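You operate a simulated robot arm through the tools that you are given. There is no shell and no other tool.

You run a simulated robot arm. Do the job below in one go: nothing can be reset, and whatever is moved stays where it is left.

TASK
Start the cooler on high with swing on, louvres down and pump on.
Fine: shut its side door first; watch the display till it is under 30 C.

Only the result counts: the job must be done as asked and must still hold three seconds after the hand-in. Knocking over, shifting, dropping, spilling or breaking anything else fails it.

THE ROBOT
A 7-joint arm with a two-finger parallel gripper, fixed in place. Base frame: the origin is at the foot of the arm, x ahead of it, y to its left, z up. Readings come in m, degrees, newtons and seconds.
With the tool pointing down near the work surface it reaches from about 0.1 to 0.54 m from the base axis. Its first joint turns from -166.0 to 166.0 degrees. Payload 3.4 kg.
The tool frame sits at the grasp point between the pads (the TCP): z along the fingers, y along the line on which they close. The tips reach 0.03 m beyond it. Largest opening 0.094 m; finger width 0.028, thickness 0.01; the body of the gripper, 0.05 by 0.096 m, starts 0.055 m behind the TCP.
Orientation is that of the tool frame in the base frame, as a unit quaternion [x, y, z, w]. With the fingers straight down and closing along the base's y, the tool's x points along the base's -x, its y along +y and its z along -z.

THE INTERFACE
- The arm moves only by the tool play_rows. Its argument "motion" is a list that holds one entry, the list of rows, each a list of 7 numbers: the shift along the tool's x, y, z in cm, then the turn, a rotation vector about the tool's x, y, z in degrees, then the opening, from 0 (shut) to 1 (fully open). In form: [[[dx, dy, dz, ax, ay, az, claw], ...]]. A call has 1 to 20 rows; each row is the pose to reach, as a shift and turn from the pose commanded when the call began, along the tool's axes at that moment. Rows are played at 5 a second. More than 0.05 m and 8.6 degrees between two rows, or a gripper value outside its range, and nothing of the call is played. Where a pose cannot be reached the arm comes as near as it can. A force on the tool above 40 N (or 10 N above the force at the start of the call, whichever is more), or a blocked arm, ends the call early, and 0.2 s more pass. Each finger travels about 0.072 m/s and halts on what it meets, pressing with about 32 N; the grip force reading is that of the motor and also rises with nothing between the fingers. The clock runs only during rows and for 0.2 s after the last one: add rows that repeat a pose to give the fingers time. The reply holds the time, the measured pose of the TCP, the force on the tool along the base axes, the opening and the grip force, in the units named above and with some noise, with the torque about the TCP (base axes, N m) and any sound that the robot's microphone picked up.
- Cameras (640 x 400 px; columns grow to the right, rows downward): "scene" is fixed at [0.3981, -0.6498, 1.7936]; the picture's right is [0.99, -0.17, 0.00], its down [-0.13, -0.76, -0.64] and it looks along [0.11, 0.63, -0.77] (base axes); focal length 370 px, centre (320, 200). "wrist" rides on the gripper at [0.076, 0.014, -0.103] in the tool frame; the picture's right is [-0.18, 0.98, 0.00], its down [-0.75, -0.14, -0.64] and it looks along [-0.63, -0.12, 0.77] (tool axes); focal length 243 px, centre (320, 200). There is no depth. A picture from a camera that has moved, and an enlarged one, comes with that camera's place and axes in the base frame and with its lens.
- capture(camera): a new picture of that camera. It takes no simulated time.
- move_column(by): slides the trunk up (or, below 0, down) by that many m; the arm rides with it, the base frame stays. It gives what a move gives, with no picture.
- inspect(camera, box): a new picture of the part [left, top, right, bottom] of that camera's present view, enlarged. It takes no simulated time.
- sign_off(): hands the job in; it is judged then, once.

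Nothing tells you positions but the pictures and the camera data. Unless the task says otherwise, let go and move clear before handing in.

The tools are called after "Emit:" by a JSON object that holds its "fn" and its "kwargs". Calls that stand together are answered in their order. play_rows: Moves the arm, as the interface text tells. Its arguments: {"type":"object","properties":{"motion":{"type":"array","items":{"type":"array","items":{"type":"array","items":{"type":"number"}}}}},"required":["motion"]} The other tools are called the same way: move_column (by) slides the trunk up or down; capture (camera) takes a picture; inspect (camera, box) takes an enlarged picture of a part of a camera's view; sign_off () hands the job in.

At the start:

```text
t: 0.0
position: [0.3221, -0.037, 1.3669]
orientation: [0.0, 1.0, -0.001, 0.013]
ft_force: [84.6, -11.9, -120.9]
torque: [0.38, -0.06, 0.25]
opening: 0.0939
finger_force: 0.0
trunk travel left (down, up): [-0.245, 0.141]
```

scene: 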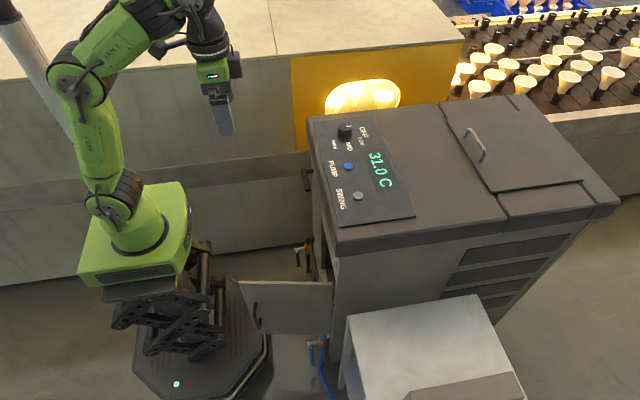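
wrist: 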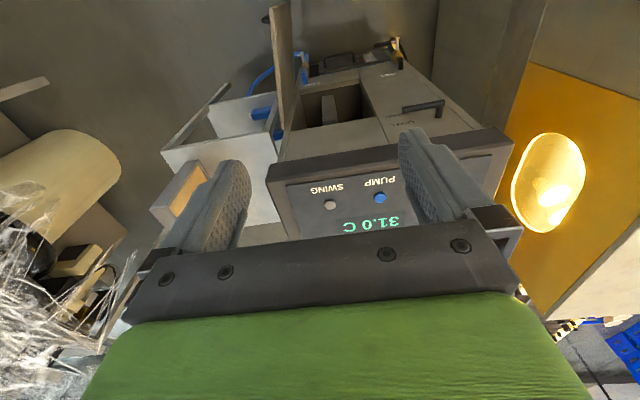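

I see an evaporative cooler with a panel on top (a knob, a blue PUMP button, a grey SWING button and a display reading 31.0 C) and a side door standing open toward the robot. I'll look closer at the panel, the door and the arm before moving anything.

Emit:
{"fn": "inspect", "kwargs": {"camera": "scene", "box": [300, 90, 460, 250]}}

Emit:
{"fn": "inspect", "kwargs": {"camera": "scene", "box": [220, 220, 380, 400]}}

Emit:
{"fn": "inspect", "kwargs": {"camera": "wrist", "box": [240, 0, 520, 240]}}

Emit:
{"fn": "inspect", "kwargs": {"camera": "scene", "box": [420, 90, 630, 260]}}

```text
2.50 times, centred on (380, 170) of scene
camera zoom: at [0.3981, -0.6498, 1.7936], right [0.99, -0.17, 0.0], down [-0.13, -0.76, -0.64], along [0.11, 0.63, -0.77], focal length 926 px, centre (170, 275)
```

zoom: 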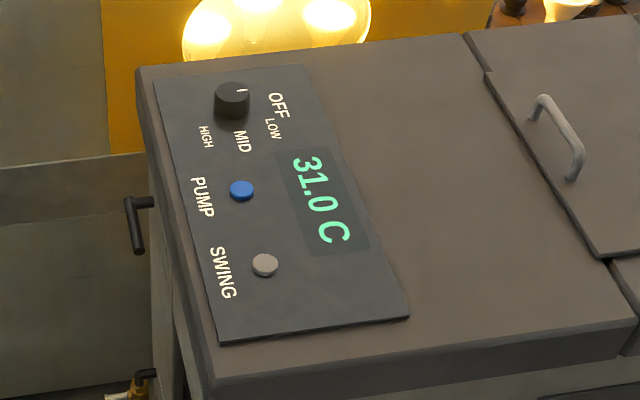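

```text
2.22 times, centred on (300, 310) of scene
camera zoom: at [0.3981, -0.6498, 1.7936], right [0.99, -0.17, 0.0], down [-0.13, -0.76, -0.64], along [0.11, 0.63, -0.77], focal length 823 px, centre (364, -44)
```

zoom: 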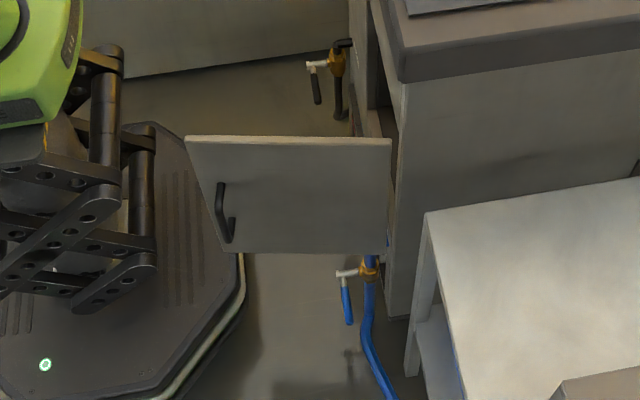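

```text
1.67 times, centred on (380, 120) of wrist
camera zoom: at [0.244, -0.0229, 1.4685], right [0.18, 0.98, 0.0], down [0.74, -0.14, 0.66], along [0.65, -0.12, -0.75], focal length 404 px, centre (220, 333)
```

zoom: 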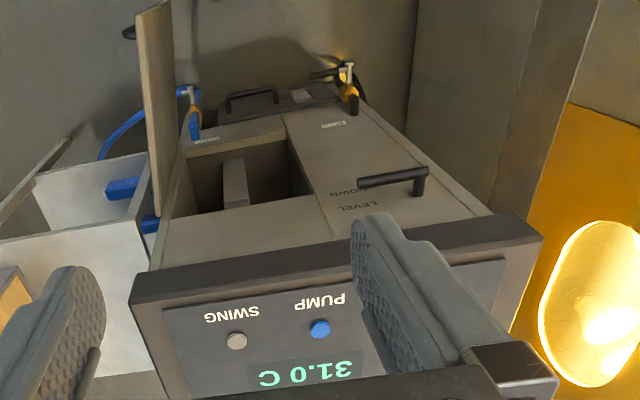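

```text
2.35 times, centred on (525, 175) of scene
camera zoom: at [0.3981, -0.6498, 1.7936], right [0.99, -0.17, 0.0], down [-0.13, -0.76, -0.64], along [0.11, 0.63, -0.77], focal length 872 px, centre (-162, 259)
```

zoom: 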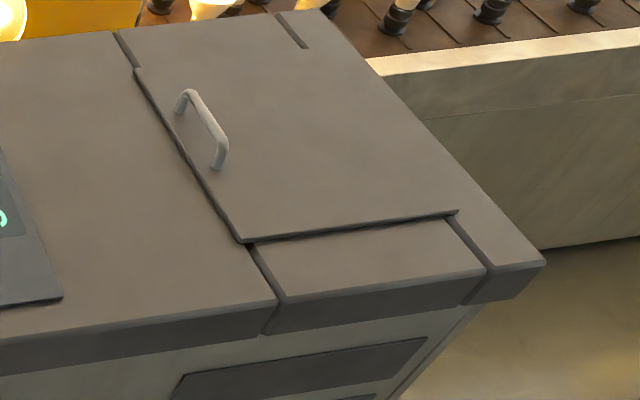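

The cooler's near side (facing the arm) carries the open door, a black lever with LEVEL/DOWN lettering and two hose valves. I'll zoom further to read the labels.

Emit:
{"fn": "inspect", "kwargs": {"camera": "wrist", "box": [400, 60, 460, 140]}}

Emit:
{"fn": "inspect", "kwargs": {"camera": "wrist", "box": [300, 30, 420, 110]}}

Emit:
{"fn": "inspect", "kwargs": {"camera": "scene", "box": [325, 110, 385, 170]}}

Emit:
{"fn": "inspect", "kwargs": {"camera": "scene", "box": [285, 150, 345, 290]}}

Emit:
{"fn": "inspect", "kwargs": {"camera": "scene", "box": [40, 0, 260, 300]}}

```text
5.00 times, centred on (430, 100) of wrist
camera zoom: at [0.244, -0.0229, 1.4685], right [0.18, 0.98, 0.0], down [0.74, -0.14, 0.66], along [0.65, -0.12, -0.75], focal length 1213 px, centre (-230, 700)
```

zoom: 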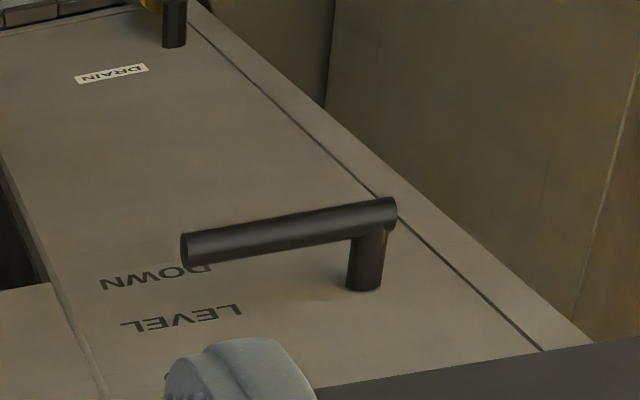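

```text
5.00 times, centred on (360, 70) of wrist
camera zoom: at [0.244, -0.0229, 1.4685], right [0.18, 0.98, 0.0], down [0.74, -0.14, 0.66], along [0.65, -0.12, -0.75], focal length 1213 px, centre (120, 850)
```

zoom: 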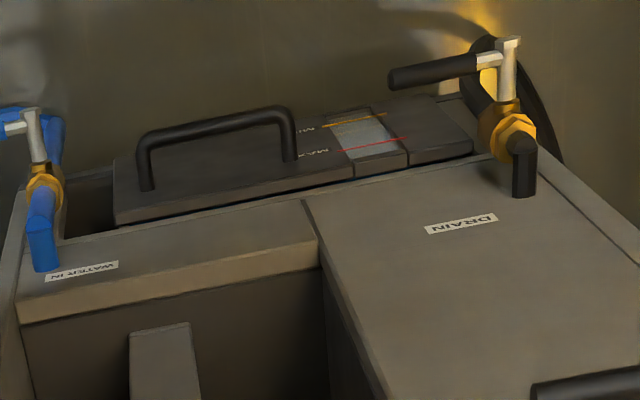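

```text
6.67 times, centred on (355, 140) of scene
camera zoom: at [0.3981, -0.6498, 1.7936], right [0.99, -0.17, 0.0], down [-0.13, -0.76, -0.64], along [0.11, 0.63, -0.77], focal length 2470 px, centre (87, 600)
```

zoom: 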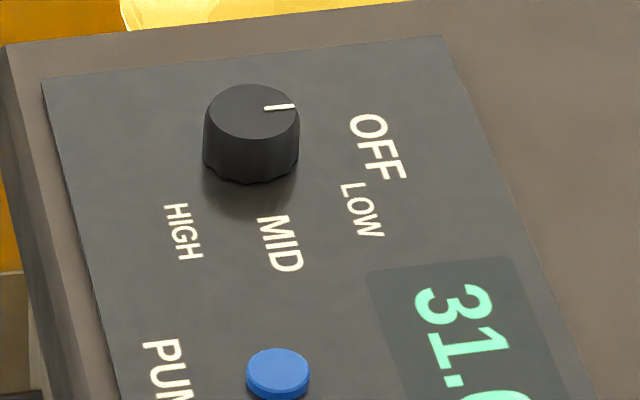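

```text
2.86 times, centred on (315, 220) of scene
camera zoom: at [0.3981, -0.6498, 1.7936], right [0.99, -0.17, 0.0], down [-0.13, -0.76, -0.64], along [0.11, 0.63, -0.77], focal length 1059 px, centre (334, 143)
```

zoom: 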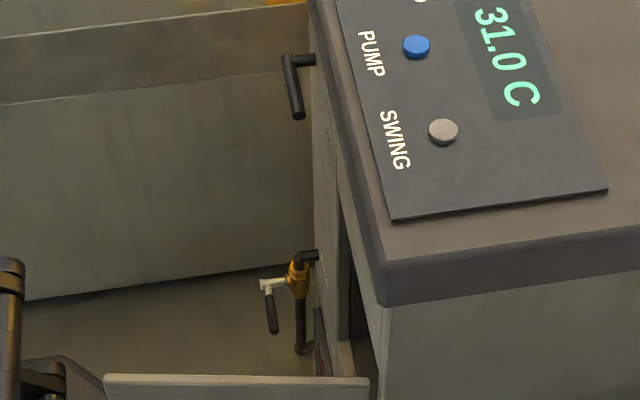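

```text
1.33 times, centred on (150, 150) of scene
camera zoom: at [0.3981, -0.6498, 1.7936], right [0.99, -0.17, 0.0], down [-0.13, -0.76, -0.64], along [0.11, 0.63, -0.77], focal length 494 px, centre (547, 267)
```

zoom: 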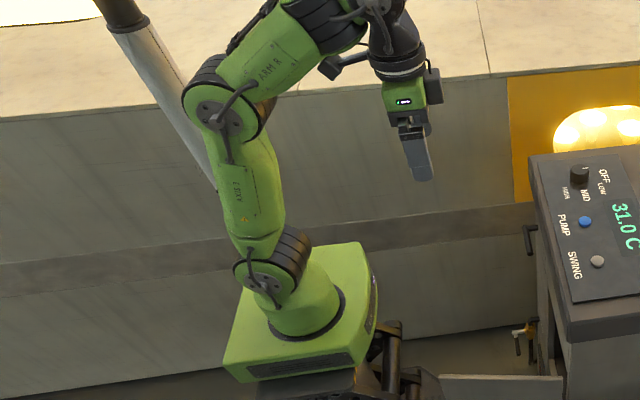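

The knob points at OFF, the louvre lever seems to lie level (toward -y), and the door stands open at about 90°. I'll hold still for one row to see what the force reading does at rest.

Emit:
{"fn": "play_rows", "kwargs": {"motion": [[[0, 0, 0, 0, 0, 0, 1], [0, 0, 0, 0, 0, 0, 1]]]}}

```text
t: 0.6
position: [0.3251, -0.0377, 1.3678]
orientation: [-0.001, 1.0, -0.002, 0.016]
ft_force: [31.8, -5.2, -45.2]
torque: [0.15, -0.09, 0.12]
opening: 0.0939
finger_force: 0.2
trunk travel left (down, up): [-0.245, 0.141]
```

The reading was only settling. My estimates: lid front edge at x≈0.52, buttons near (0.60, 0.04) and (0.60, -0.07) at z≈1.08, knob near (0.61, 0.17), and the lever at z≈0.90 spanning y 0.22 to 0.125. The door is hinged near (0.52, -0.17) with its free edge near x≈0.26 and its top at z≈0.83. I'll move above and to the right of the door with the fingers closing, to measure it better.

Emit:
{"fn": "play_rows", "kwargs": {"motion": [[[0.7, -2.5, 2, 0, 0, 0, 0.8], [1.4, -5, 4, 0, 0, 0, 0.6], [2.1, -7.5, 6, 0, 0, 0, 0.4], [2.8, -10, 8, 0, 0, 0, 0.2], [3.5, -12.5, 10, 0, 0, 0, 0], [4.2, -15, 12, 0, 0, 0, 0], [5, -17, 14, 0, 0, 0, 0], [5.5, -18, 15, 0, 0, 0, 0], [5.5, -18, 15, 0, 0, 0, 0]]]}}

Emit:
{"fn": "capture", "kwargs": {"camera": "wrist"}}

Emit:
{"fn": "capture", "kwargs": {"camera": "scene"}}

```text
t: 2.6
position: [0.2716, -0.2179, 1.2165]
orientation: [-0.001, 1.0, -0.001, 0.013]
ft_force: [-0.4, 0.4, 0.2]
torque: [-0.05, -0.03, -0.01]
opening: 0.0001
finger_force: 31.8
trunk travel left (down, up): [-0.245, 0.141]
```

```text
taken
camera wrist: at [0.1932, -0.2027, 1.317], right [0.18, 0.98, 0.0], down [0.74, -0.14, 0.66], along [0.65, -0.12, -0.75], focal length 243 px, centre (320, 200)
```

wrist: 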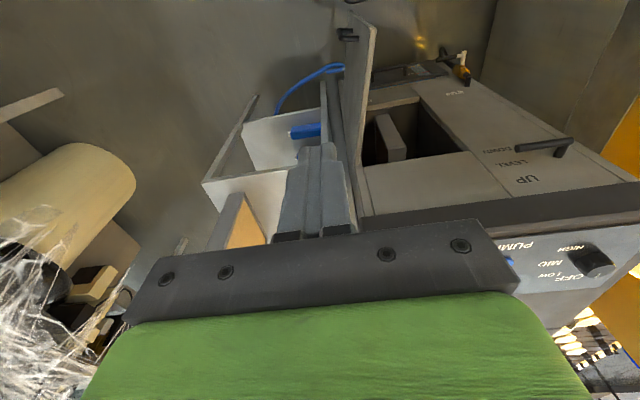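

```text
taken
```

scene: 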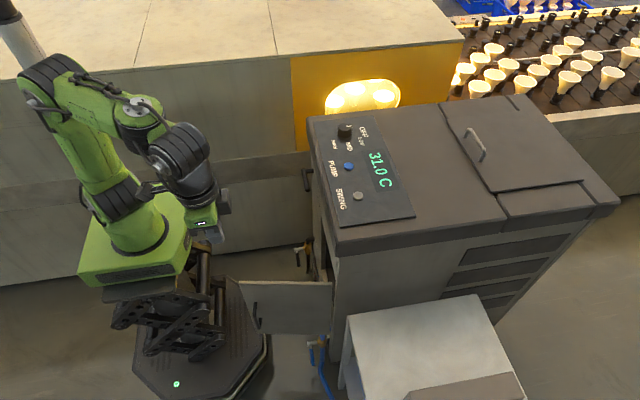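

The lever's dial shows UP, LEVEL and DOWN. I'll zoom in on the lever and the door from here.

Emit:
{"fn": "inspect", "kwargs": {"camera": "wrist", "box": [420, 60, 640, 220]}}

Emit:
{"fn": "inspect", "kwargs": {"camera": "wrist", "box": [270, 0, 480, 240]}}

```text
2.50 times, centred on (530, 140) of wrist
camera zoom: at [0.1932, -0.2027, 1.317], right [0.18, 0.98, 0.0], down [0.74, -0.14, 0.66], along [0.65, -0.12, -0.75], focal length 606 px, centre (-205, 350)
```

zoom: 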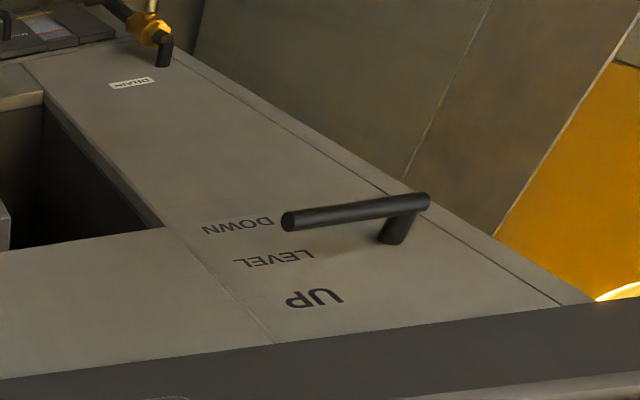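

```text
1.67 times, centred on (375, 120) of wrist
camera zoom: at [0.1932, -0.2027, 1.317], right [0.18, 0.98, 0.0], down [0.74, -0.14, 0.66], along [0.65, -0.12, -0.75], focal length 404 px, centre (228, 333)
```

zoom: 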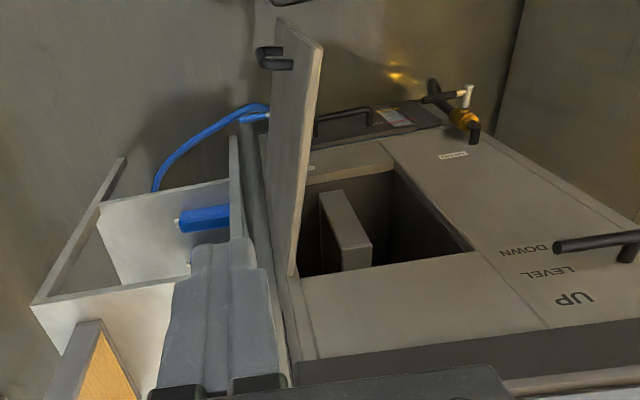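

The door is clear now: hinge at about (0.517, -0.174), free top corner at (0.258, -0.124), top at z≈0.84, open about 79°, with its handle lower down. I'll lower the closed fingers on the outer (-y) side of the door to just below its top edge, above the handle.

Emit:
{"fn": "play_rows", "kwargs": {"motion": [[[0, 0, 3, 0, 0, 0, 0], [0, 0, 6, 0, 0, 0, 0], [-0.3, 0, 9, 0, 0, 0, 0], [-0.6, 0, 12, 0, 0, 0, 0], [-0.9, 0, 15, 0, 0, 0, 0], [-1.2, 0, 18, 0, 0, 0, 0], [-1.5, 0, 21, 0, 0, 0, 0], [-1.7, 0, 24, 0, 0, 0, 0], [-1.7, 0, 27, 0, 0, 0, 0], [-1.7, 0, 30, 0, 0, 0, 0], [-1.7, 0, 33, 0, 0, 0, 0], [-1.7, 0, 36, 0, 0, 0, 0], [-1.7, 0, 38, 0, 0, 0, 0], [-1.7, 0, 40, 0, 0, 0, 0], [-1.7, 0, 41, 0, 0, 0, 0], [-1.7, 0, 41, 0, 0, 0, 0]]]}}

Emit:
{"fn": "capture", "kwargs": {"camera": "wrist"}}

Emit:
{"fn": "capture", "kwargs": {"camera": "scene"}}

```text
t: 6.0
position: [0.298, -0.2183, 0.8085]
orientation: [0.0, 1.0, -0.001, 0.013]
ft_force: [-0.2, -0.6, -0.2]
torque: [0.03, -0.02, 0.0]
opening: 0.0002
finger_force: 32.1
trunk travel left (down, up): [-0.245, 0.141]
```

```text
taken
camera wrist: at [0.2192, -0.2036, 0.9083], right [0.18, 0.98, 0.0], down [0.74, -0.14, 0.66], along [0.65, -0.12, -0.75], focal length 243 px, centre (320, 200)
```

wrist: 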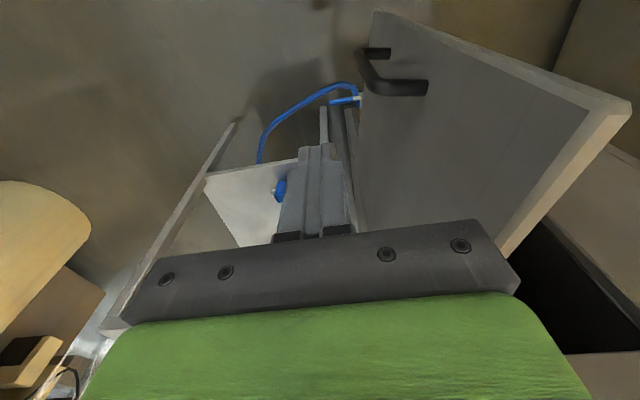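

```text
taken
```

scene: 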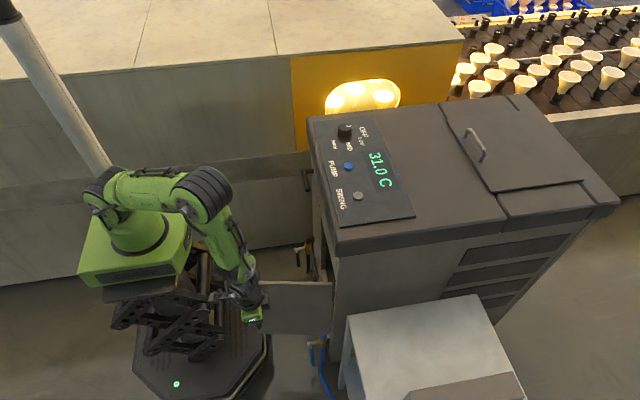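

The fingertips hang at z≈0.78 beside the outer face, above the handle. I'll sweep +y with a little +x to start swinging the door toward closed.

Emit:
{"fn": "play_rows", "kwargs": {"motion": [[[-0.2, 1.5, 0, 0, 0, 0, 0], [-0.4, 3, 0, 0, 0, 0, 0], [-0.6, 4.5, 0, 0, 0, 0, 0], [-0.9, 6, 0, 0, 0, 0, 0], [-1.4, 7.3, 0, 0, 0, 0, 0], [-1.8, 8.3, 0, 0, 0, 0, 0], [-2.2, 9.3, 0, 0, 0, 0, 0], [-2.6, 10.3, 0, 0, 0, 0, 0], [-3.0, 11.3, 0, 0, 0, 0, 0], [-3.4, 12.3, 0, 0, 0, 0, 0], [-3.9, 13.3, 0, 0, 0, 0, 0], [-4.5, 14.5, 0, 0, 0, 0, 0], [-5.1, 15.5, 0, 0, 0, 0, 0], [-5.7, 16.3, 0, 0, 0, 0, 0]]]}}

Emit:
{"fn": "capture", "kwargs": {"camera": "wrist"}}

Emit:
{"fn": "capture", "kwargs": {"camera": "scene"}}

```text
t: 9.0
position: [0.357, -0.0548, 0.8082]
orientation: [0.0, 1.0, -0.001, 0.012]
ft_force: [0.6, 1.3, 0.2]
torque: [0.0, 0.02, 0.02]
opening: 0.0
finger_force: 32.5
trunk travel left (down, up): [-0.245, 0.141]
```

```text
taken
camera wrist: at [0.278, -0.0407, 0.9091], right [0.18, 0.98, 0.0], down [0.74, -0.14, 0.66], along [0.65, -0.12, -0.75], focal length 243 px, centre (320, 200)
```

wrist: 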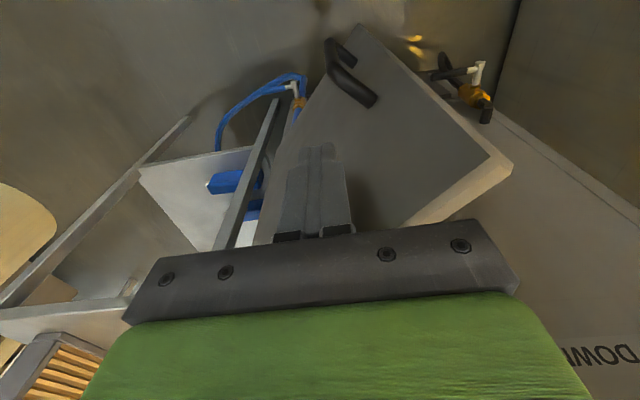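

```text
taken
```

scene: 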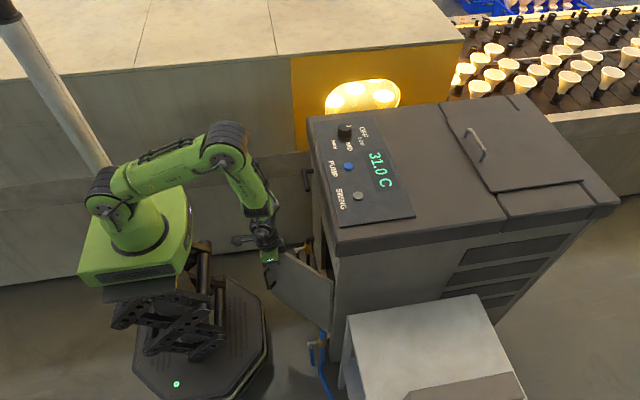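

The door follows nicely and is now about half shut. I'll keep pushing along its arc while tilting the fingers forward, so the tips lead and the wrist stays clear of the lid.

Emit:
{"fn": "play_rows", "kwargs": {"motion": [[[-0.6, 1.0, 0, 0, -5, 0, 0], [-1.5, 2.0, 0, 0, -10, 0, 0], [-2.5, 3.0, 0, 0, -15, 0, 0], [-3.6, 4.0, 0, 0, -20, 0, 0], [-4.7, 4.8, 0, 0, -25, 0, 0], [-5.8, 5.5, 0, 0, -30, 0, 0], [-6.9, 6.0, 0, 0, -35, 0, 0], [-8.0, 6.5, 0, 0, -40, 0, 0], [-9.1, 7.0, 0, 0, -40, 0, 0], [-10.2, 7.3, 0, 0, -40, 0, 0], [-11.1, 7.5, 0, 0, -40, 0, 0], [-11.6, 7.5, 0, 0, -40, 0, 0]]]}}

Emit:
{"fn": "capture", "kwargs": {"camera": "wrist"}}

Emit:
{"fn": "capture", "kwargs": {"camera": "scene"}}

```text
t: 11.6
position: [0.4733, 0.0195, 0.8124]
orientation: [0.0, 0.935, -0.002, 0.354]
ft_force: [0.6, -0.2, 0.5]
torque: [0.02, 0.05, 0.04]
opening: 0.0
finger_force: 32.1
trunk travel left (down, up): [-0.245, 0.141]
```

```text
taken
camera wrist: at [0.3474, 0.0339, 0.8382], right [0.14, 0.98, 0.12], down [0.14, -0.14, 0.98], along [0.98, -0.12, -0.16], focal length 243 px, centre (320, 200)
```

wrist: 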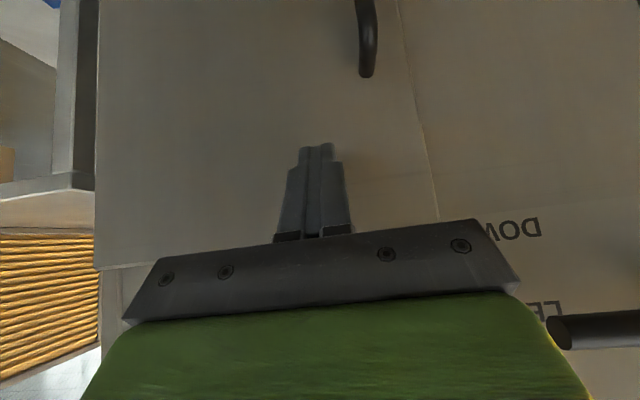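

```text
taken
```

scene: 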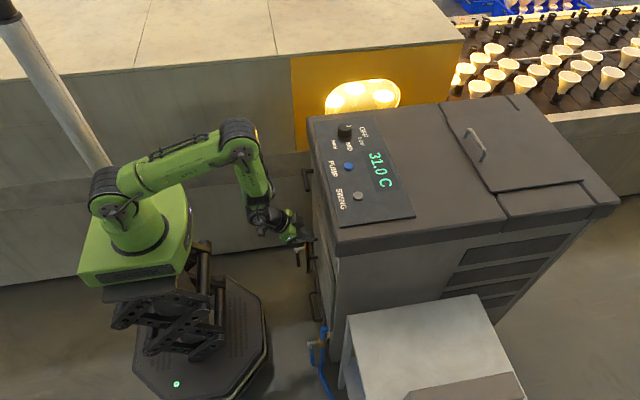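

The door looks almost flush with the side now. I'll press straight in (+x) with small steps until it meets firm resistance.

Emit:
{"fn": "play_rows", "kwargs": {"motion": [[[-0.37, 0, 0.33, 0, 0, 0, 0], [-0.75, 0, 0.66, 0, 0, 0, 0], [-1.12, 0, 0.99, 0, 0, 0, 0], [-1.5, 0, 1.33, 0, 0, 0, 0], [-1.87, 0, 1.66, 0, 0, 0, 0], [-2.25, 0, 1.99, 0, 0, 0, 0], [-2.25, 0, 1.99, 0, 0, 0, 0]]]}}

Emit:
{"fn": "capture", "kwargs": {"camera": "wrist"}}

Emit:
{"fn": "inspect", "kwargs": {"camera": "scene", "box": [260, 180, 380, 340]}}

```text
t: 12.8
position: [0.4852, 0.019, 0.8076]
orientation: [-0.001, 0.939, -0.002, 0.343]
ft_force: [-21.4, -0.5, 8.4]
torque: [0.0, 0.02, -0.02]
opening: 0.0
finger_force: 32.2
trunk travel left (down, up): [-0.245, 0.141]
stopped in row 5: the force on the tool passed its limit at 45 N (the readings are from after the stop); the commanded pose is now the measured one
```

```text
taken
camera wrist: at [0.3615, 0.0333, 0.8369], right [0.14, 0.98, 0.12], down [0.16, -0.14, 0.98], along [0.98, -0.12, -0.18], focal length 243 px, centre (320, 200)
```

wrist: 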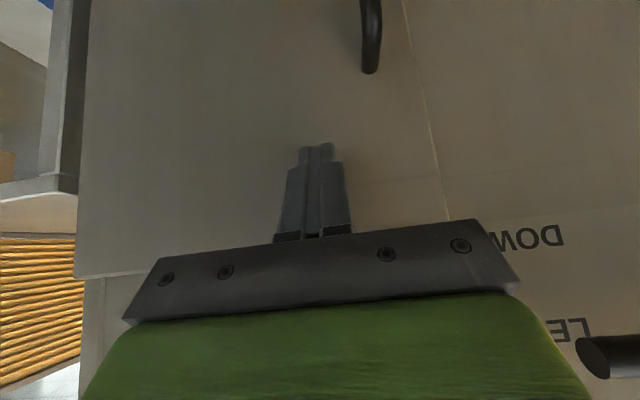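

```text
2.50 times, centred on (320, 260) of scene
camera zoom: at [0.3981, -0.6498, 1.7936], right [0.99, -0.17, 0.0], down [-0.13, -0.76, -0.64], along [0.11, 0.63, -0.77], focal length 926 px, centre (320, 50)
```

zoom: 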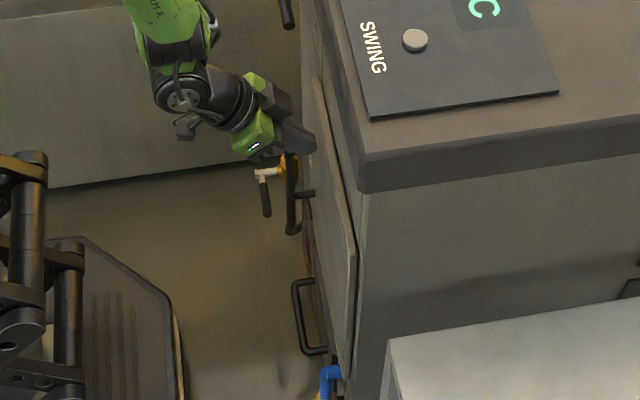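

The push met firm resistance at x≈0.515, where the door face should sit when shut. I'll back off and check from clear of it that it stays shut.

Emit:
{"fn": "play_rows", "kwargs": {"motion": [[[1.5, 0, -1.3, 0, 0, 0, 0], [3.0, 0, -2.6, 0, 0, 0, 0], [4.6, 0, -3.9, 0, 0, 0, 0], [6.1, 0, -5.2, 0, 0, 0, 0], [7.65, 0, -6.4, 0, 0, 0, 0], [7.0, 0, -8.0, 0, 0, 0, 0], [6.4, 0, -9.6, 0, 0, 0, 0], [6.4, 0, -9.6, 0, 0, 0, 0]]]}}

Emit:
{"fn": "capture", "kwargs": {"camera": "wrist"}}

Emit:
{"fn": "inspect", "kwargs": {"camera": "scene", "box": [260, 180, 380, 340]}}

```text
t: 14.6
position: [0.3791, 0.0191, 0.8392]
orientation: [0.0, 0.938, -0.001, 0.347]
ft_force: [-0.4, -0.7, 0.2]
torque: [-0.02, -0.01, 0.03]
opening: 0.0
finger_force: 31.9
trunk travel left (down, up): [-0.245, 0.141]
```

```text
taken
camera wrist: at [0.2544, 0.0332, 0.8681], right [0.14, 0.98, 0.12], down [0.16, -0.14, 0.98], along [0.98, -0.12, -0.17], focal length 243 px, centre (320, 200)
```

wrist: 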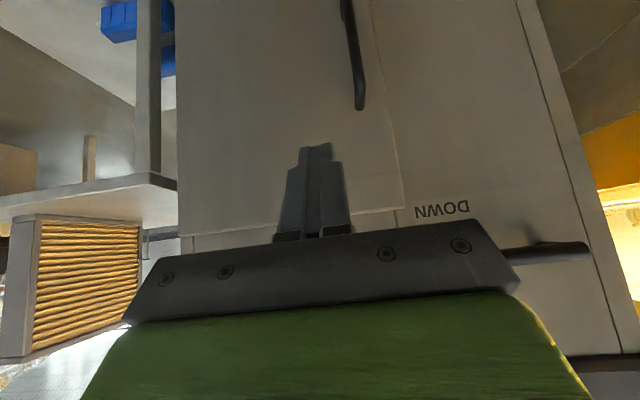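

```text
2.50 times, centred on (320, 260) of scene
camera zoom: at [0.3981, -0.6498, 1.7936], right [0.99, -0.17, 0.0], down [-0.13, -0.76, -0.64], along [0.11, 0.63, -0.77], focal length 926 px, centre (320, 50)
```

zoom: 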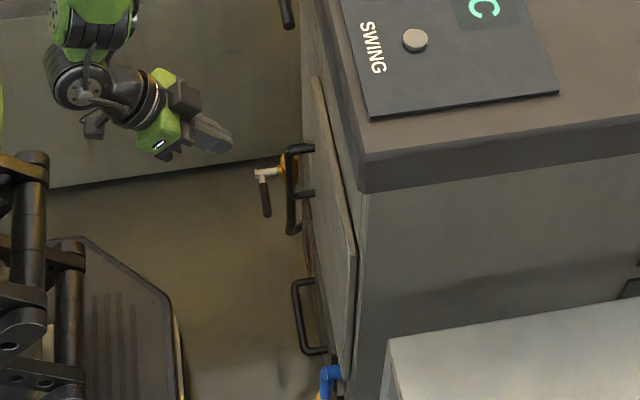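

Emit:
{"fn": "inspect", "kwargs": {"camera": "wrist", "box": [340, 80, 500, 240]}}

Emit:
{"fn": "inspect", "kwargs": {"camera": "scene", "box": [300, 190, 350, 250]}}

```text
2.50 times, centred on (420, 160) of wrist
camera zoom: at [0.2544, 0.0332, 0.8681], right [0.14, 0.98, 0.12], down [0.16, -0.14, 0.98], along [0.98, -0.12, -0.17], focal length 606 px, centre (70, 300)
```

zoom: 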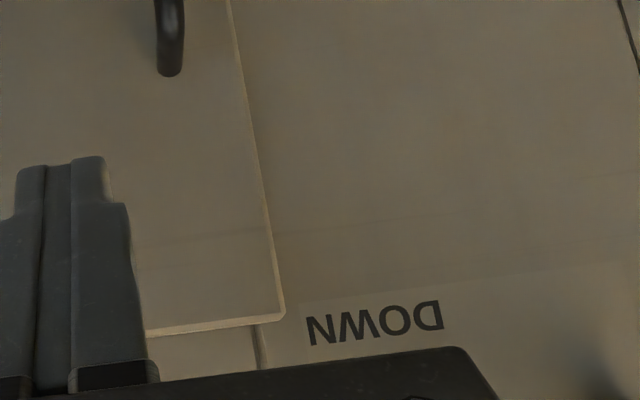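

```text
6.67 times, centred on (325, 220) of scene
camera zoom: at [0.3981, -0.6498, 1.7936], right [0.99, -0.17, 0.0], down [-0.13, -0.76, -0.64], along [0.11, 0.63, -0.77], focal length 2470 px, centre (287, 67)
```

zoom: 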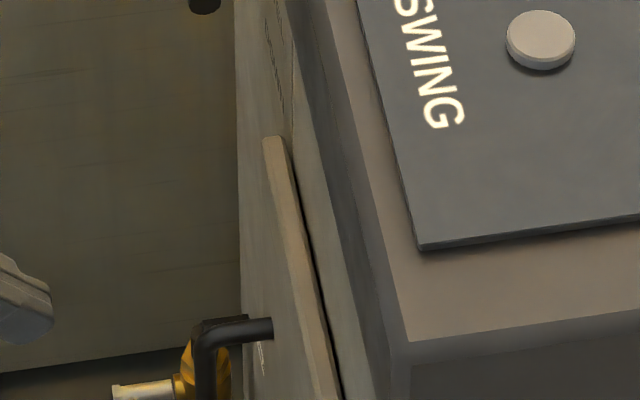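

The door is shut and its free edge sits flush. Next is the louvre lever, which lies level at z≈0.90, x≈0.49, with its tip at y≈0.13. I'll bring the closed fingers above its tip, tilted nearly horizontal so they can press down without the wrist touching the lid.

Emit:
{"fn": "play_rows", "kwargs": {"motion": [[[-2.71, 0, -1.63, 0, -5, 0, 0], [-5.42, 0, -3.25, 0, -10, 0, 0], [-8.52, 1, -4.55, 0, -15, 0, 0], [-11.28, 3, -5.47, 0, -20, 0, 0], [-12.75, 5, -4.88, 0, -25, 0, 0], [-13.5, 7.5, -4.23, 0, -30, 0, 0], [-14.26, 10, -3.57, 0, -35, 0, 0], [-14.64, 12.1, -3.25, 0, -38, 0, 0], [-14.64, 12.1, -3.25, 0, -38, 0, 0]]]}}

Emit:
{"fn": "capture", "kwargs": {"camera": "wrist"}}

Emit:
{"fn": "inspect", "kwargs": {"camera": "scene", "box": [230, 120, 390, 260]}}

```text
t: 16.6
position: [0.4718, 0.1405, 0.9609]
orientation: [-0.002, 0.774, 0.0, 0.634]
ft_force: [-0.1, -0.4, -0.1]
torque: [-0.03, 0.01, -0.05]
opening: 0.0004
finger_force: 31.9
trunk travel left (down, up): [-0.245, 0.141]
```

```text
taken
camera wrist: at [0.3543, 0.1544, 0.9065], right [0.04, 0.98, 0.18], down [-0.48, -0.14, 0.87], along [0.88, -0.12, 0.47], focal length 243 px, centre (320, 200)
```

wrist: 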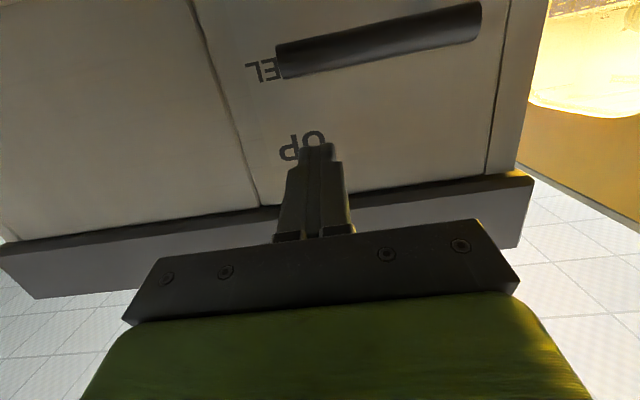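

```text
2.86 times, centred on (310, 190) of scene
camera zoom: at [0.3981, -0.6498, 1.7936], right [0.99, -0.17, 0.0], down [-0.13, -0.76, -0.64], along [0.11, 0.63, -0.77], focal length 1059 px, centre (349, 229)
```

zoom: 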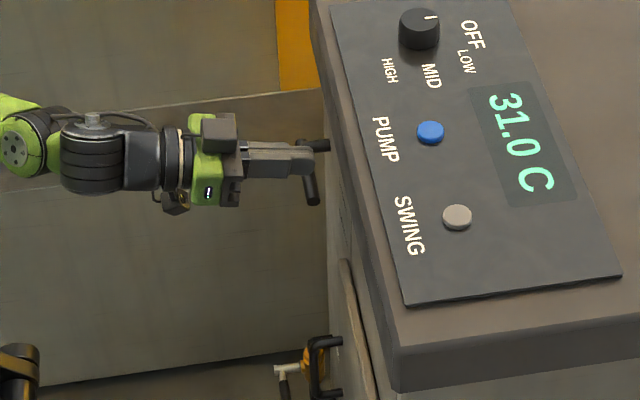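

The fingers are over the lever's end. I'll shift toward the pivot so they don't slip off as the lever turns, reach slightly further in, and press it down about 30°.

Emit:
{"fn": "play_rows", "kwargs": {"motion": [[[-0.08, 1.2, 0.4, 0, 0, 0, 0], [-0.16, 2.45, 0.78, 0, 0, 0, 0], [0.82, 2.45, 0.98, 0, 0, 0, 0], [1.8, 2.45, 1.17, 0, 0, 0, 0], [2.78, 2.45, 1.37, 0, 0, 0, 0], [3.27, 2.45, 1.47, 0, 0, 0, 0], [3.76, 2.45, 1.57, 0, 0, 0, 0], [4.25, 2.45, 1.67, 0, 0, 0, 0], [4.74, 2.45, 1.77, 0, 0, 0, 0], [5.23, 2.45, 1.86, 0, 0, 0, 0], [5.72, 2.45, 1.96, 0, 0, 0, 0], [5.9, 2.45, 2.0, 0, 0, 0, 0]]]}}

Emit:
{"fn": "capture", "kwargs": {"camera": "wrist"}}

Emit:
{"fn": "inspect", "kwargs": {"camera": "scene", "box": [230, 120, 390, 260]}}

```text
t: 19.2
position: [0.4776, 0.1649, 0.8977]
orientation: [0.0, 0.775, -0.001, 0.632]
ft_force: [-0.2, 0.7, -0.4]
torque: [-0.04, -0.01, 0.0]
opening: 0.0001
finger_force: 32.3
trunk travel left (down, up): [-0.245, 0.141]
```

```text
taken
camera wrist: at [0.362, 0.1787, 0.8436], right [0.04, 0.98, 0.18], down [-0.48, -0.14, 0.87], along [0.88, -0.12, 0.47], focal length 243 px, centre (320, 200)
```

wrist: 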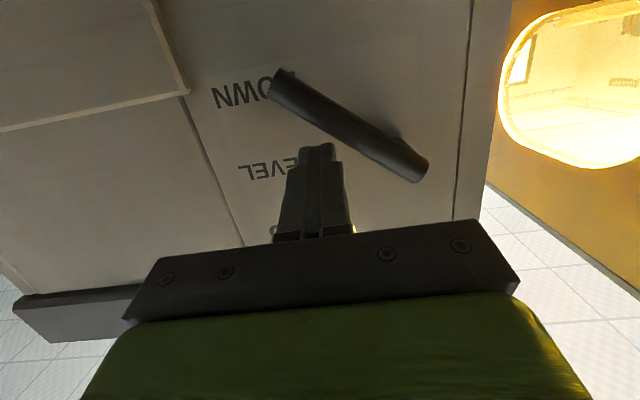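

```text
2.86 times, centred on (310, 190) of scene
camera zoom: at [0.3981, -0.6498, 1.7936], right [0.99, -0.17, 0.0], down [-0.13, -0.76, -0.64], along [0.11, 0.63, -0.77], focal length 1059 px, centre (349, 229)
```

zoom: 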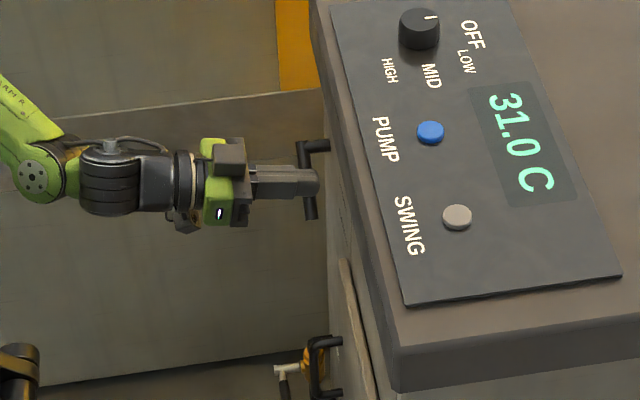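

The lever swung about 40° down and its end now points at DOWN, with no load on the fingers, so it may have snapped into place. I'll follow it down gently to feel whether it has reached its stop.

Emit:
{"fn": "play_rows", "kwargs": {"motion": [[[0.3, 0, 0.06, 0, 0, 0, 0], [0.6, 0, 0.12, 0, 0, 0, 0], [0.9, 0, 0.18, 0, 0, 0, 0], [1.2, 0, 0.24, 0, 0, 0, 0], [1.4, 0, 0.28, 0, 0, 0, 0]]]}}

Emit:
{"fn": "capture", "kwargs": {"camera": "wrist"}}

```text
t: 20.4
position: [0.4796, 0.1642, 0.8922]
orientation: [-0.003, 0.767, -0.005, 0.641]
ft_force: [-1.8, -5.3, 8.3]
torque: [0.0, -0.11, -0.1]
opening: 0.0
finger_force: 31.4
trunk travel left (down, up): [-0.245, 0.141]
stopped in row 5: the force on the tool passed its limit at 42 N (the readings are from after the stop); the commanded pose is now the measured one
```

```text
taken
camera wrist: at [0.365, 0.178, 0.8349], right [0.03, 0.98, 0.17], down [-0.5, -0.13, 0.86], along [0.87, -0.11, 0.49], focal length 243 px, centre (320, 200)
```

wrist: 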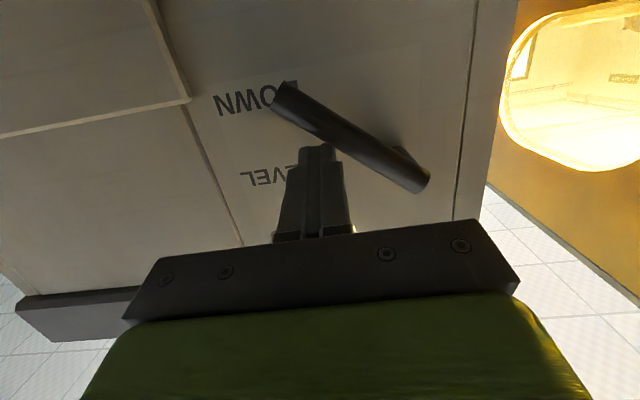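

There is a firm stop at DOWN, so the louvres are set. I'll withdraw from the lever, rise and bring the tool back to vertical in front of the panel to look at the knob.

Emit:
{"fn": "play_rows", "kwargs": {"motion": [[[-0.81, 0, -1.16, 0, 0, 0, 0], [-2.42, 0, -3.48, 0, 8, 0, 0], [-5.02, 0, -5.98, 0, 16, 0, 0], [-7.62, -1, -8.48, 0, 24, 0, 0], [-10.88, -2, -10.08, 0, 32, 0, 0], [-14.82, -2, -10.79, 0, 40, 0, 0], [-18.76, -2, -11.5, 0, 48, 0, 0], [-22.69, -2, -12.21, 0, 56, 0, 0], [-26.63, -2, -12.92, 0, 64, 0, 0], [-30.07, -2, -13.54, 0, 72, 0, 0], [-33.02, -2, -14.07, 0, 79, 0, 0], [-33.02, -2, -14.07, 0, 79, 0, 0]]]}}

Emit:
{"fn": "capture", "kwargs": {"camera": "wrist"}}

Emit:
{"fn": "capture", "kwargs": {"camera": "scene"}}

```text
t: 23.0
position: [0.4028, 0.1477, 1.2401]
orientation: [-0.001, 1.0, -0.004, 0.005]
ft_force: [-0.3, -0.4, 0.1]
torque: [-0.02, -0.01, 0.02]
opening: 0.0
finger_force: 31.8
trunk travel left (down, up): [-0.245, 0.141]
```

```text
taken
camera wrist: at [0.3251, 0.163, 1.3418], right [0.18, 0.98, -0.01], down [0.75, -0.13, 0.65], along [0.64, -0.12, -0.76], focal length 243 px, centre (320, 200)
```

wrist: 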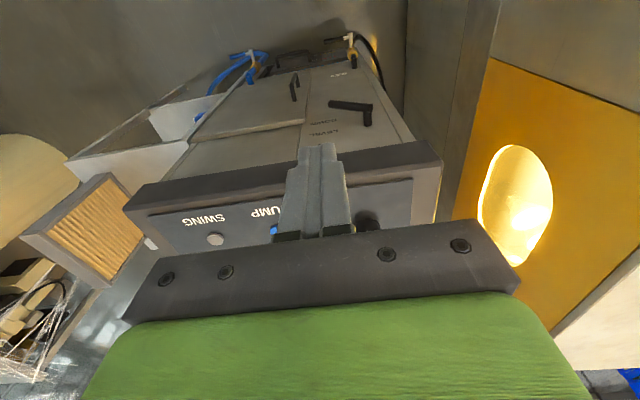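

```text
taken
```

scene: 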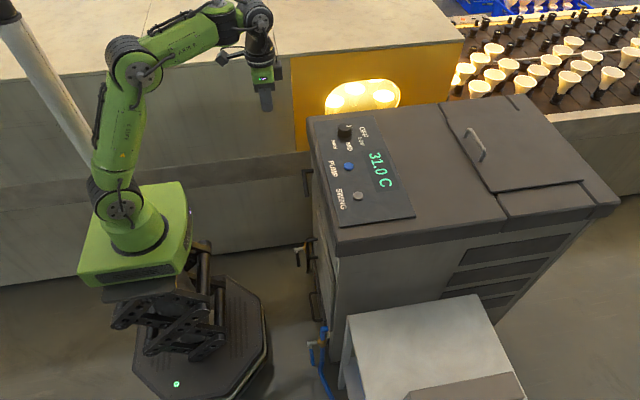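

The lever is still DOWN as far as I can see, and I put the knob at about (0.613, 0.18) with its top near z≈1.10. I'll check the lever closely, then open the gripper and move above the knob to view it between the fingers.

Emit:
{"fn": "inspect", "kwargs": {"camera": "wrist", "box": [280, 60, 420, 160]}}

Emit:
{"fn": "play_rows", "kwargs": {"motion": [[[-2.5, 0.4, 0, 0, 0, 0, 0.15], [-5, 0.8, 0, 0, 0, 0, 0.3], [-7.5, 1.2, 0, 0, 0, 0, 0.5], [-10, 1.6, 0, 0, 0, 0, 0.7], [-12.5, 2.0, 0, 0, 0, 0, 0.85], [-15, 2.4, 0, 0, 0, 0, 1], [-17.5, 2.8, 0, 0, 0, 0, 1], [-20, 3.1, 0, 0, 0, 0, 1], [-21, 3.2, 1, 0, 0, 0, 1], [-21, 3.2, 2.5, 0, 0, 0, 1], [-21, 3.2, 4, 0, 0, 0, 1], [-21, 3.2, 5, 0, 0, 0, 1], [-21, 3.2, 5, 0, 0, 0, 1]]]}}

Emit:
{"fn": "capture", "kwargs": {"camera": "wrist"}}

Emit:
{"fn": "capture", "kwargs": {"camera": "scene"}}

```text
4.00 times, centred on (350, 110) of wrist
camera zoom: at [0.3251, 0.163, 1.3418], right [0.18, 0.98, -0.01], down [0.75, -0.13, 0.65], along [0.64, -0.12, -0.76], focal length 970 px, centre (200, 560)
```

zoom: 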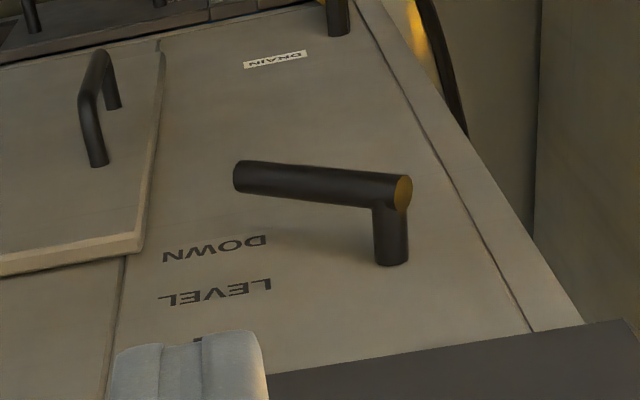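

```text
t: 25.8
position: [0.5314, 0.1538, 1.1567]
orientation: [-0.001, 1.0, -0.005, 0.004]
ft_force: [0.1, 0.9, 0.1]
torque: [0.04, -0.01, -0.03]
opening: 0.0939
finger_force: 0.0
out of reach, approached as far as the arm can: row 4, 5, 6, 7, 8, 9, 10, 11, 12, 13
trunk travel left (down, up): [-0.245, 0.141]
```

```text
taken
camera wrist: at [0.4534, 0.1677, 1.2598], right [0.18, 0.98, -0.01], down [0.75, -0.13, 0.65], along [0.64, -0.12, -0.76], focal length 243 px, centre (320, 200)
```

wrist: 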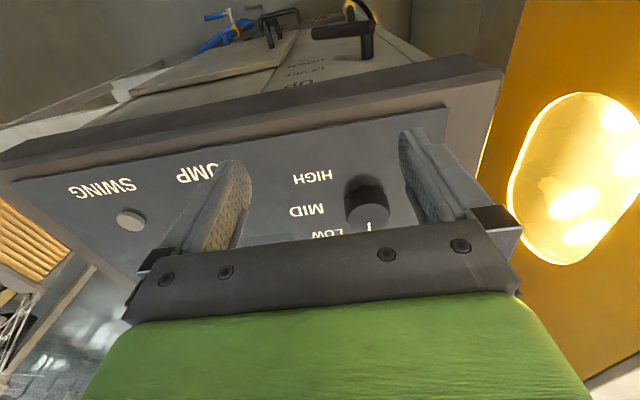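

```text
taken
```

scene: 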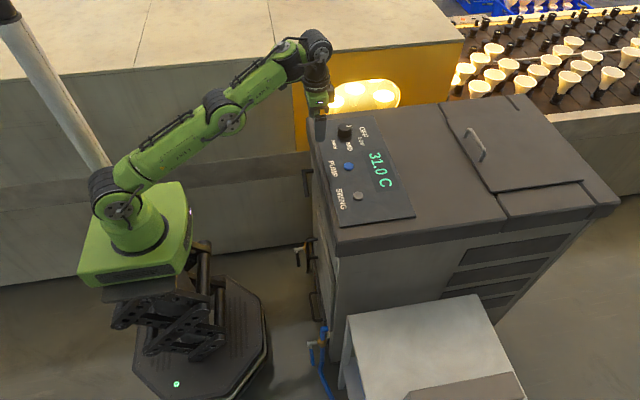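

The louvre lever is confirmed at DOWN. With the tool vertical the arm runs out of reach at r≈0.55, and the knob is at r≈0.64. I'll raise the trunk to gain reach over the panel, since going straight up is clear.

Emit:
{"fn": "move_column", "kwargs": {"by": 0.13}}

Emit:
{"fn": "capture", "kwargs": {"camera": "wrist"}}

Emit:
{"fn": "capture", "kwargs": {"camera": "scene"}}

```text
t: 27.4
position: [0.5313, 0.1544, 1.29]
orientation: [-0.001, 1.0, -0.004, 0.005]
ft_force: [0.1, -0.2, 0.2]
torque: [0.03, -0.01, -0.01]
opening: 0.0939
finger_force: 0.1
trunk travel left (down, up): [-0.375, 0.011]
```

```text
taken
camera wrist: at [0.4539, 0.1681, 1.3908], right [0.18, 0.98, -0.01], down [0.75, -0.13, 0.65], along [0.64, -0.12, -0.76], focal length 243 px, centre (320, 200)
```

wrist: 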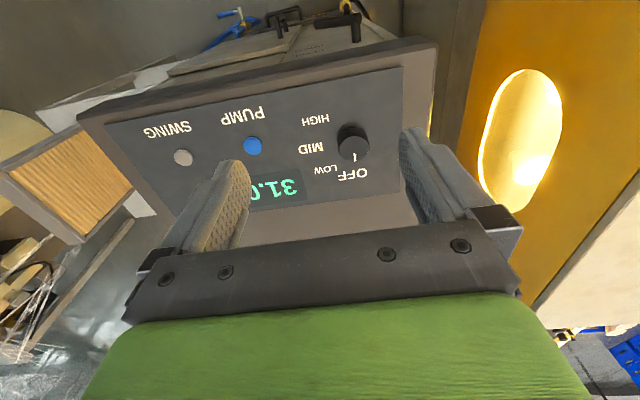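

```text
taken
```

scene: 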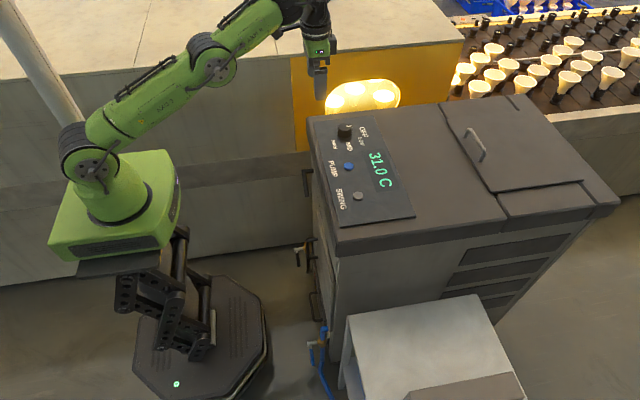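

I now have a clear view of the panel from above. I'll zoom in to measure the knob and buttons.

Emit:
{"fn": "inspect", "kwargs": {"camera": "wrist", "box": [290, 90, 410, 200]}}

Emit:
{"fn": "inspect", "kwargs": {"camera": "wrist", "box": [130, 100, 290, 200]}}

```text
3.64 times, centred on (350, 145) of wrist
camera zoom: at [0.4539, 0.1681, 1.3908], right [0.18, 0.98, -0.01], down [0.75, -0.13, 0.65], along [0.64, -0.12, -0.76], focal length 882 px, centre (211, 400)
```

zoom: 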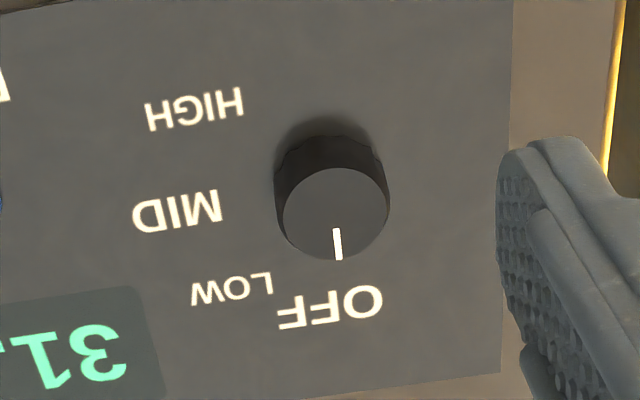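

```text
4.00 times, centred on (210, 150) of wrist
camera zoom: at [0.4539, 0.1681, 1.3908], right [0.18, 0.98, -0.01], down [0.75, -0.13, 0.65], along [0.64, -0.12, -0.76], focal length 970 px, centre (760, 400)
```

zoom: 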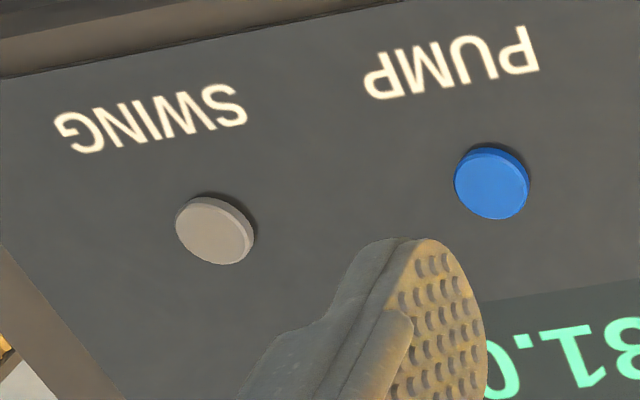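

I measure the knob at (0.616, 0.183) with its top at z≈1.10 and panel at z≈1.07, PUMP at (0.597, 0.042), and SWING at (0.598, -0.066). OFF faces +x and HIGH is 135° clockwise from it. I'll play a null row first to learn what commanded pose the arm holds after the out-of-reach rows.

Emit:
{"fn": "play_rows", "kwargs": {"motion": [[[0, 0, 0, 0, 0, 0, 1], [0, 0, 0, 0, 0, 0, 1]]]}}

```text
t: 28.0
position: [0.5312, 0.1531, 1.2881]
orientation: [-0.001, 1.0, -0.005, 0.005]
ft_force: [0.2, -0.3, -0.2]
torque: [0.03, 0.01, -0.01]
opening: 0.094
finger_force: 0.0
trunk travel left (down, up): [-0.375, 0.011]
```

The arm holds its measured pose. I'll move above the knob with a 12° outward tilt, which reach requires, and narrow the opening a little.

Emit:
{"fn": "play_rows", "kwargs": {"motion": [[[-1.6, 0.5, 1, -0.6, -2, 0, 0.9], [-3.2, 1.1, 3, -1.2, -4, 0, 0.85], [-4.8, 1.6, 5, -1.8, -6, 0, 0.8], [-6.4, 2.2, 7, -2.4, -8, 0, 0.7], [-7.6, 2.6, 9, -3, -10, 0, 0.65], [-8.1, 2.8, 10, -3.4, -11.5, 0, 0.65], [-8.1, 2.8, 10, -3.4, -11.5, 0, 0.65]]]}}

Emit:
{"fn": "capture", "kwargs": {"camera": "wrist"}}

Emit:
{"fn": "inspect", "kwargs": {"camera": "scene", "box": [270, 40, 430, 200]}}

```text
t: 29.6
position: [0.6024, 0.1765, 1.1859]
orientation: [-0.001, 0.994, 0.026, 0.104]
ft_force: [0.2, -0.7, -0.2]
torque: [-0.02, -0.03, 0.01]
opening: 0.061
finger_force: 0.1
out of reach, approached as far as the arm can: row 1, 2, 3, 4, 5, 6, 7
trunk travel left (down, up): [-0.375, 0.011]
```

```text
taken
camera wrist: at [0.506, 0.1868, 1.2717], right [0.17, 0.98, 0.09], down [0.6, -0.18, 0.78], along [0.78, -0.08, -0.62], focal length 243 px, centre (320, 200)
```

wrist: 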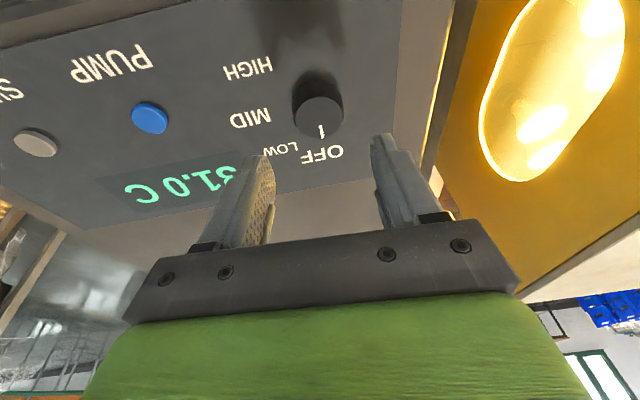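

```text
2.50 times, centred on (350, 120) of scene
camera zoom: at [0.3981, -0.6498, 1.7936], right [0.99, -0.17, 0.0], down [-0.13, -0.76, -0.64], along [0.11, 0.63, -0.77], focal length 926 px, centre (245, 400)
```

zoom: 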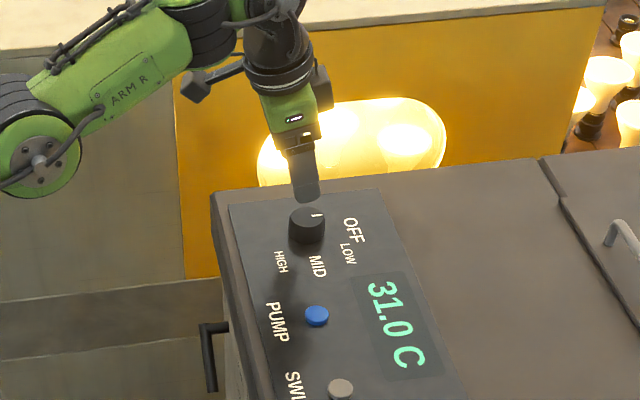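

Nearly there: this is about 1 cm short, but reach grows as it descends. I'll pre-rotate the gripper -64° about its own axis up here so the 135° knob turn is spread around the middle of its range.

Emit:
{"fn": "play_rows", "kwargs": {"motion": [[[0, 0, 0, 0, 0, -8, 0.65], [0, 0, 0, 0, 0, -16, 0.65], [0, 0, 0, 0, 0, -24, 0.65], [0, 0, 0, 0, 0, -32, 0.65], [0, 0, 0, 0, 0, -40, 0.65], [0, 0, 0, 0, 0, -48, 0.65], [0, 0, 0, 0, 0, -56, 0.65], [0, 0, 0, 0, 0, -64, 0.65], [0, 0, 0, 0, 0, -64, 0.65]]]}}

Emit:
{"fn": "capture", "kwargs": {"camera": "wrist"}}

Emit:
{"fn": "inspect", "kwargs": {"camera": "scene", "box": [270, 40, 430, 200]}}

```text
t: 31.6
position: [0.6029, 0.1787, 1.1862]
orientation: [-0.529, 0.842, -0.034, 0.102]
ft_force: [-0.6, -1.3, 0.1]
torque: [0.0, 0.01, -0.02]
opening: 0.0611
finger_force: 0.1
trunk travel left (down, up): [-0.375, 0.011]
```

```text
taken
camera wrist: at [0.5366, 0.1112, 1.2742], right [-0.79, 0.6, -0.14], down [0.31, 0.58, 0.75], along [0.53, 0.55, -0.64], focal length 243 px, centre (320, 200)
```

wrist: 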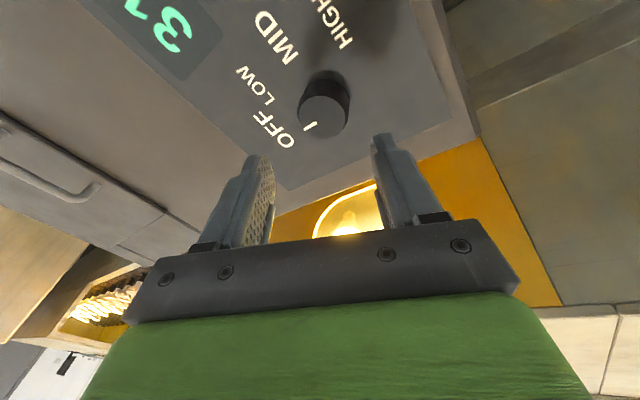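

```text
2.50 times, centred on (350, 120) of scene
camera zoom: at [0.3981, -0.6498, 1.7936], right [0.99, -0.17, 0.0], down [-0.13, -0.76, -0.64], along [0.11, 0.63, -0.77], focal length 926 px, centre (245, 400)
```

zoom: 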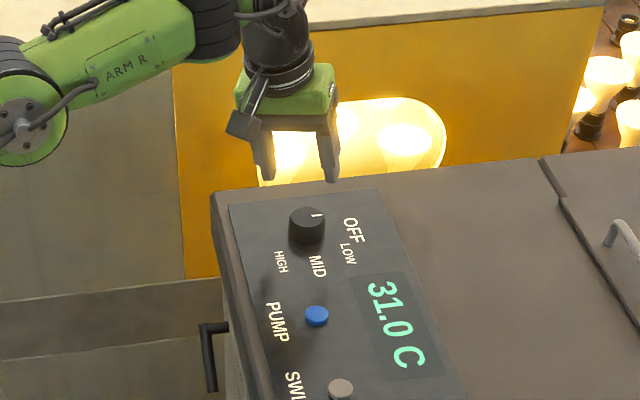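

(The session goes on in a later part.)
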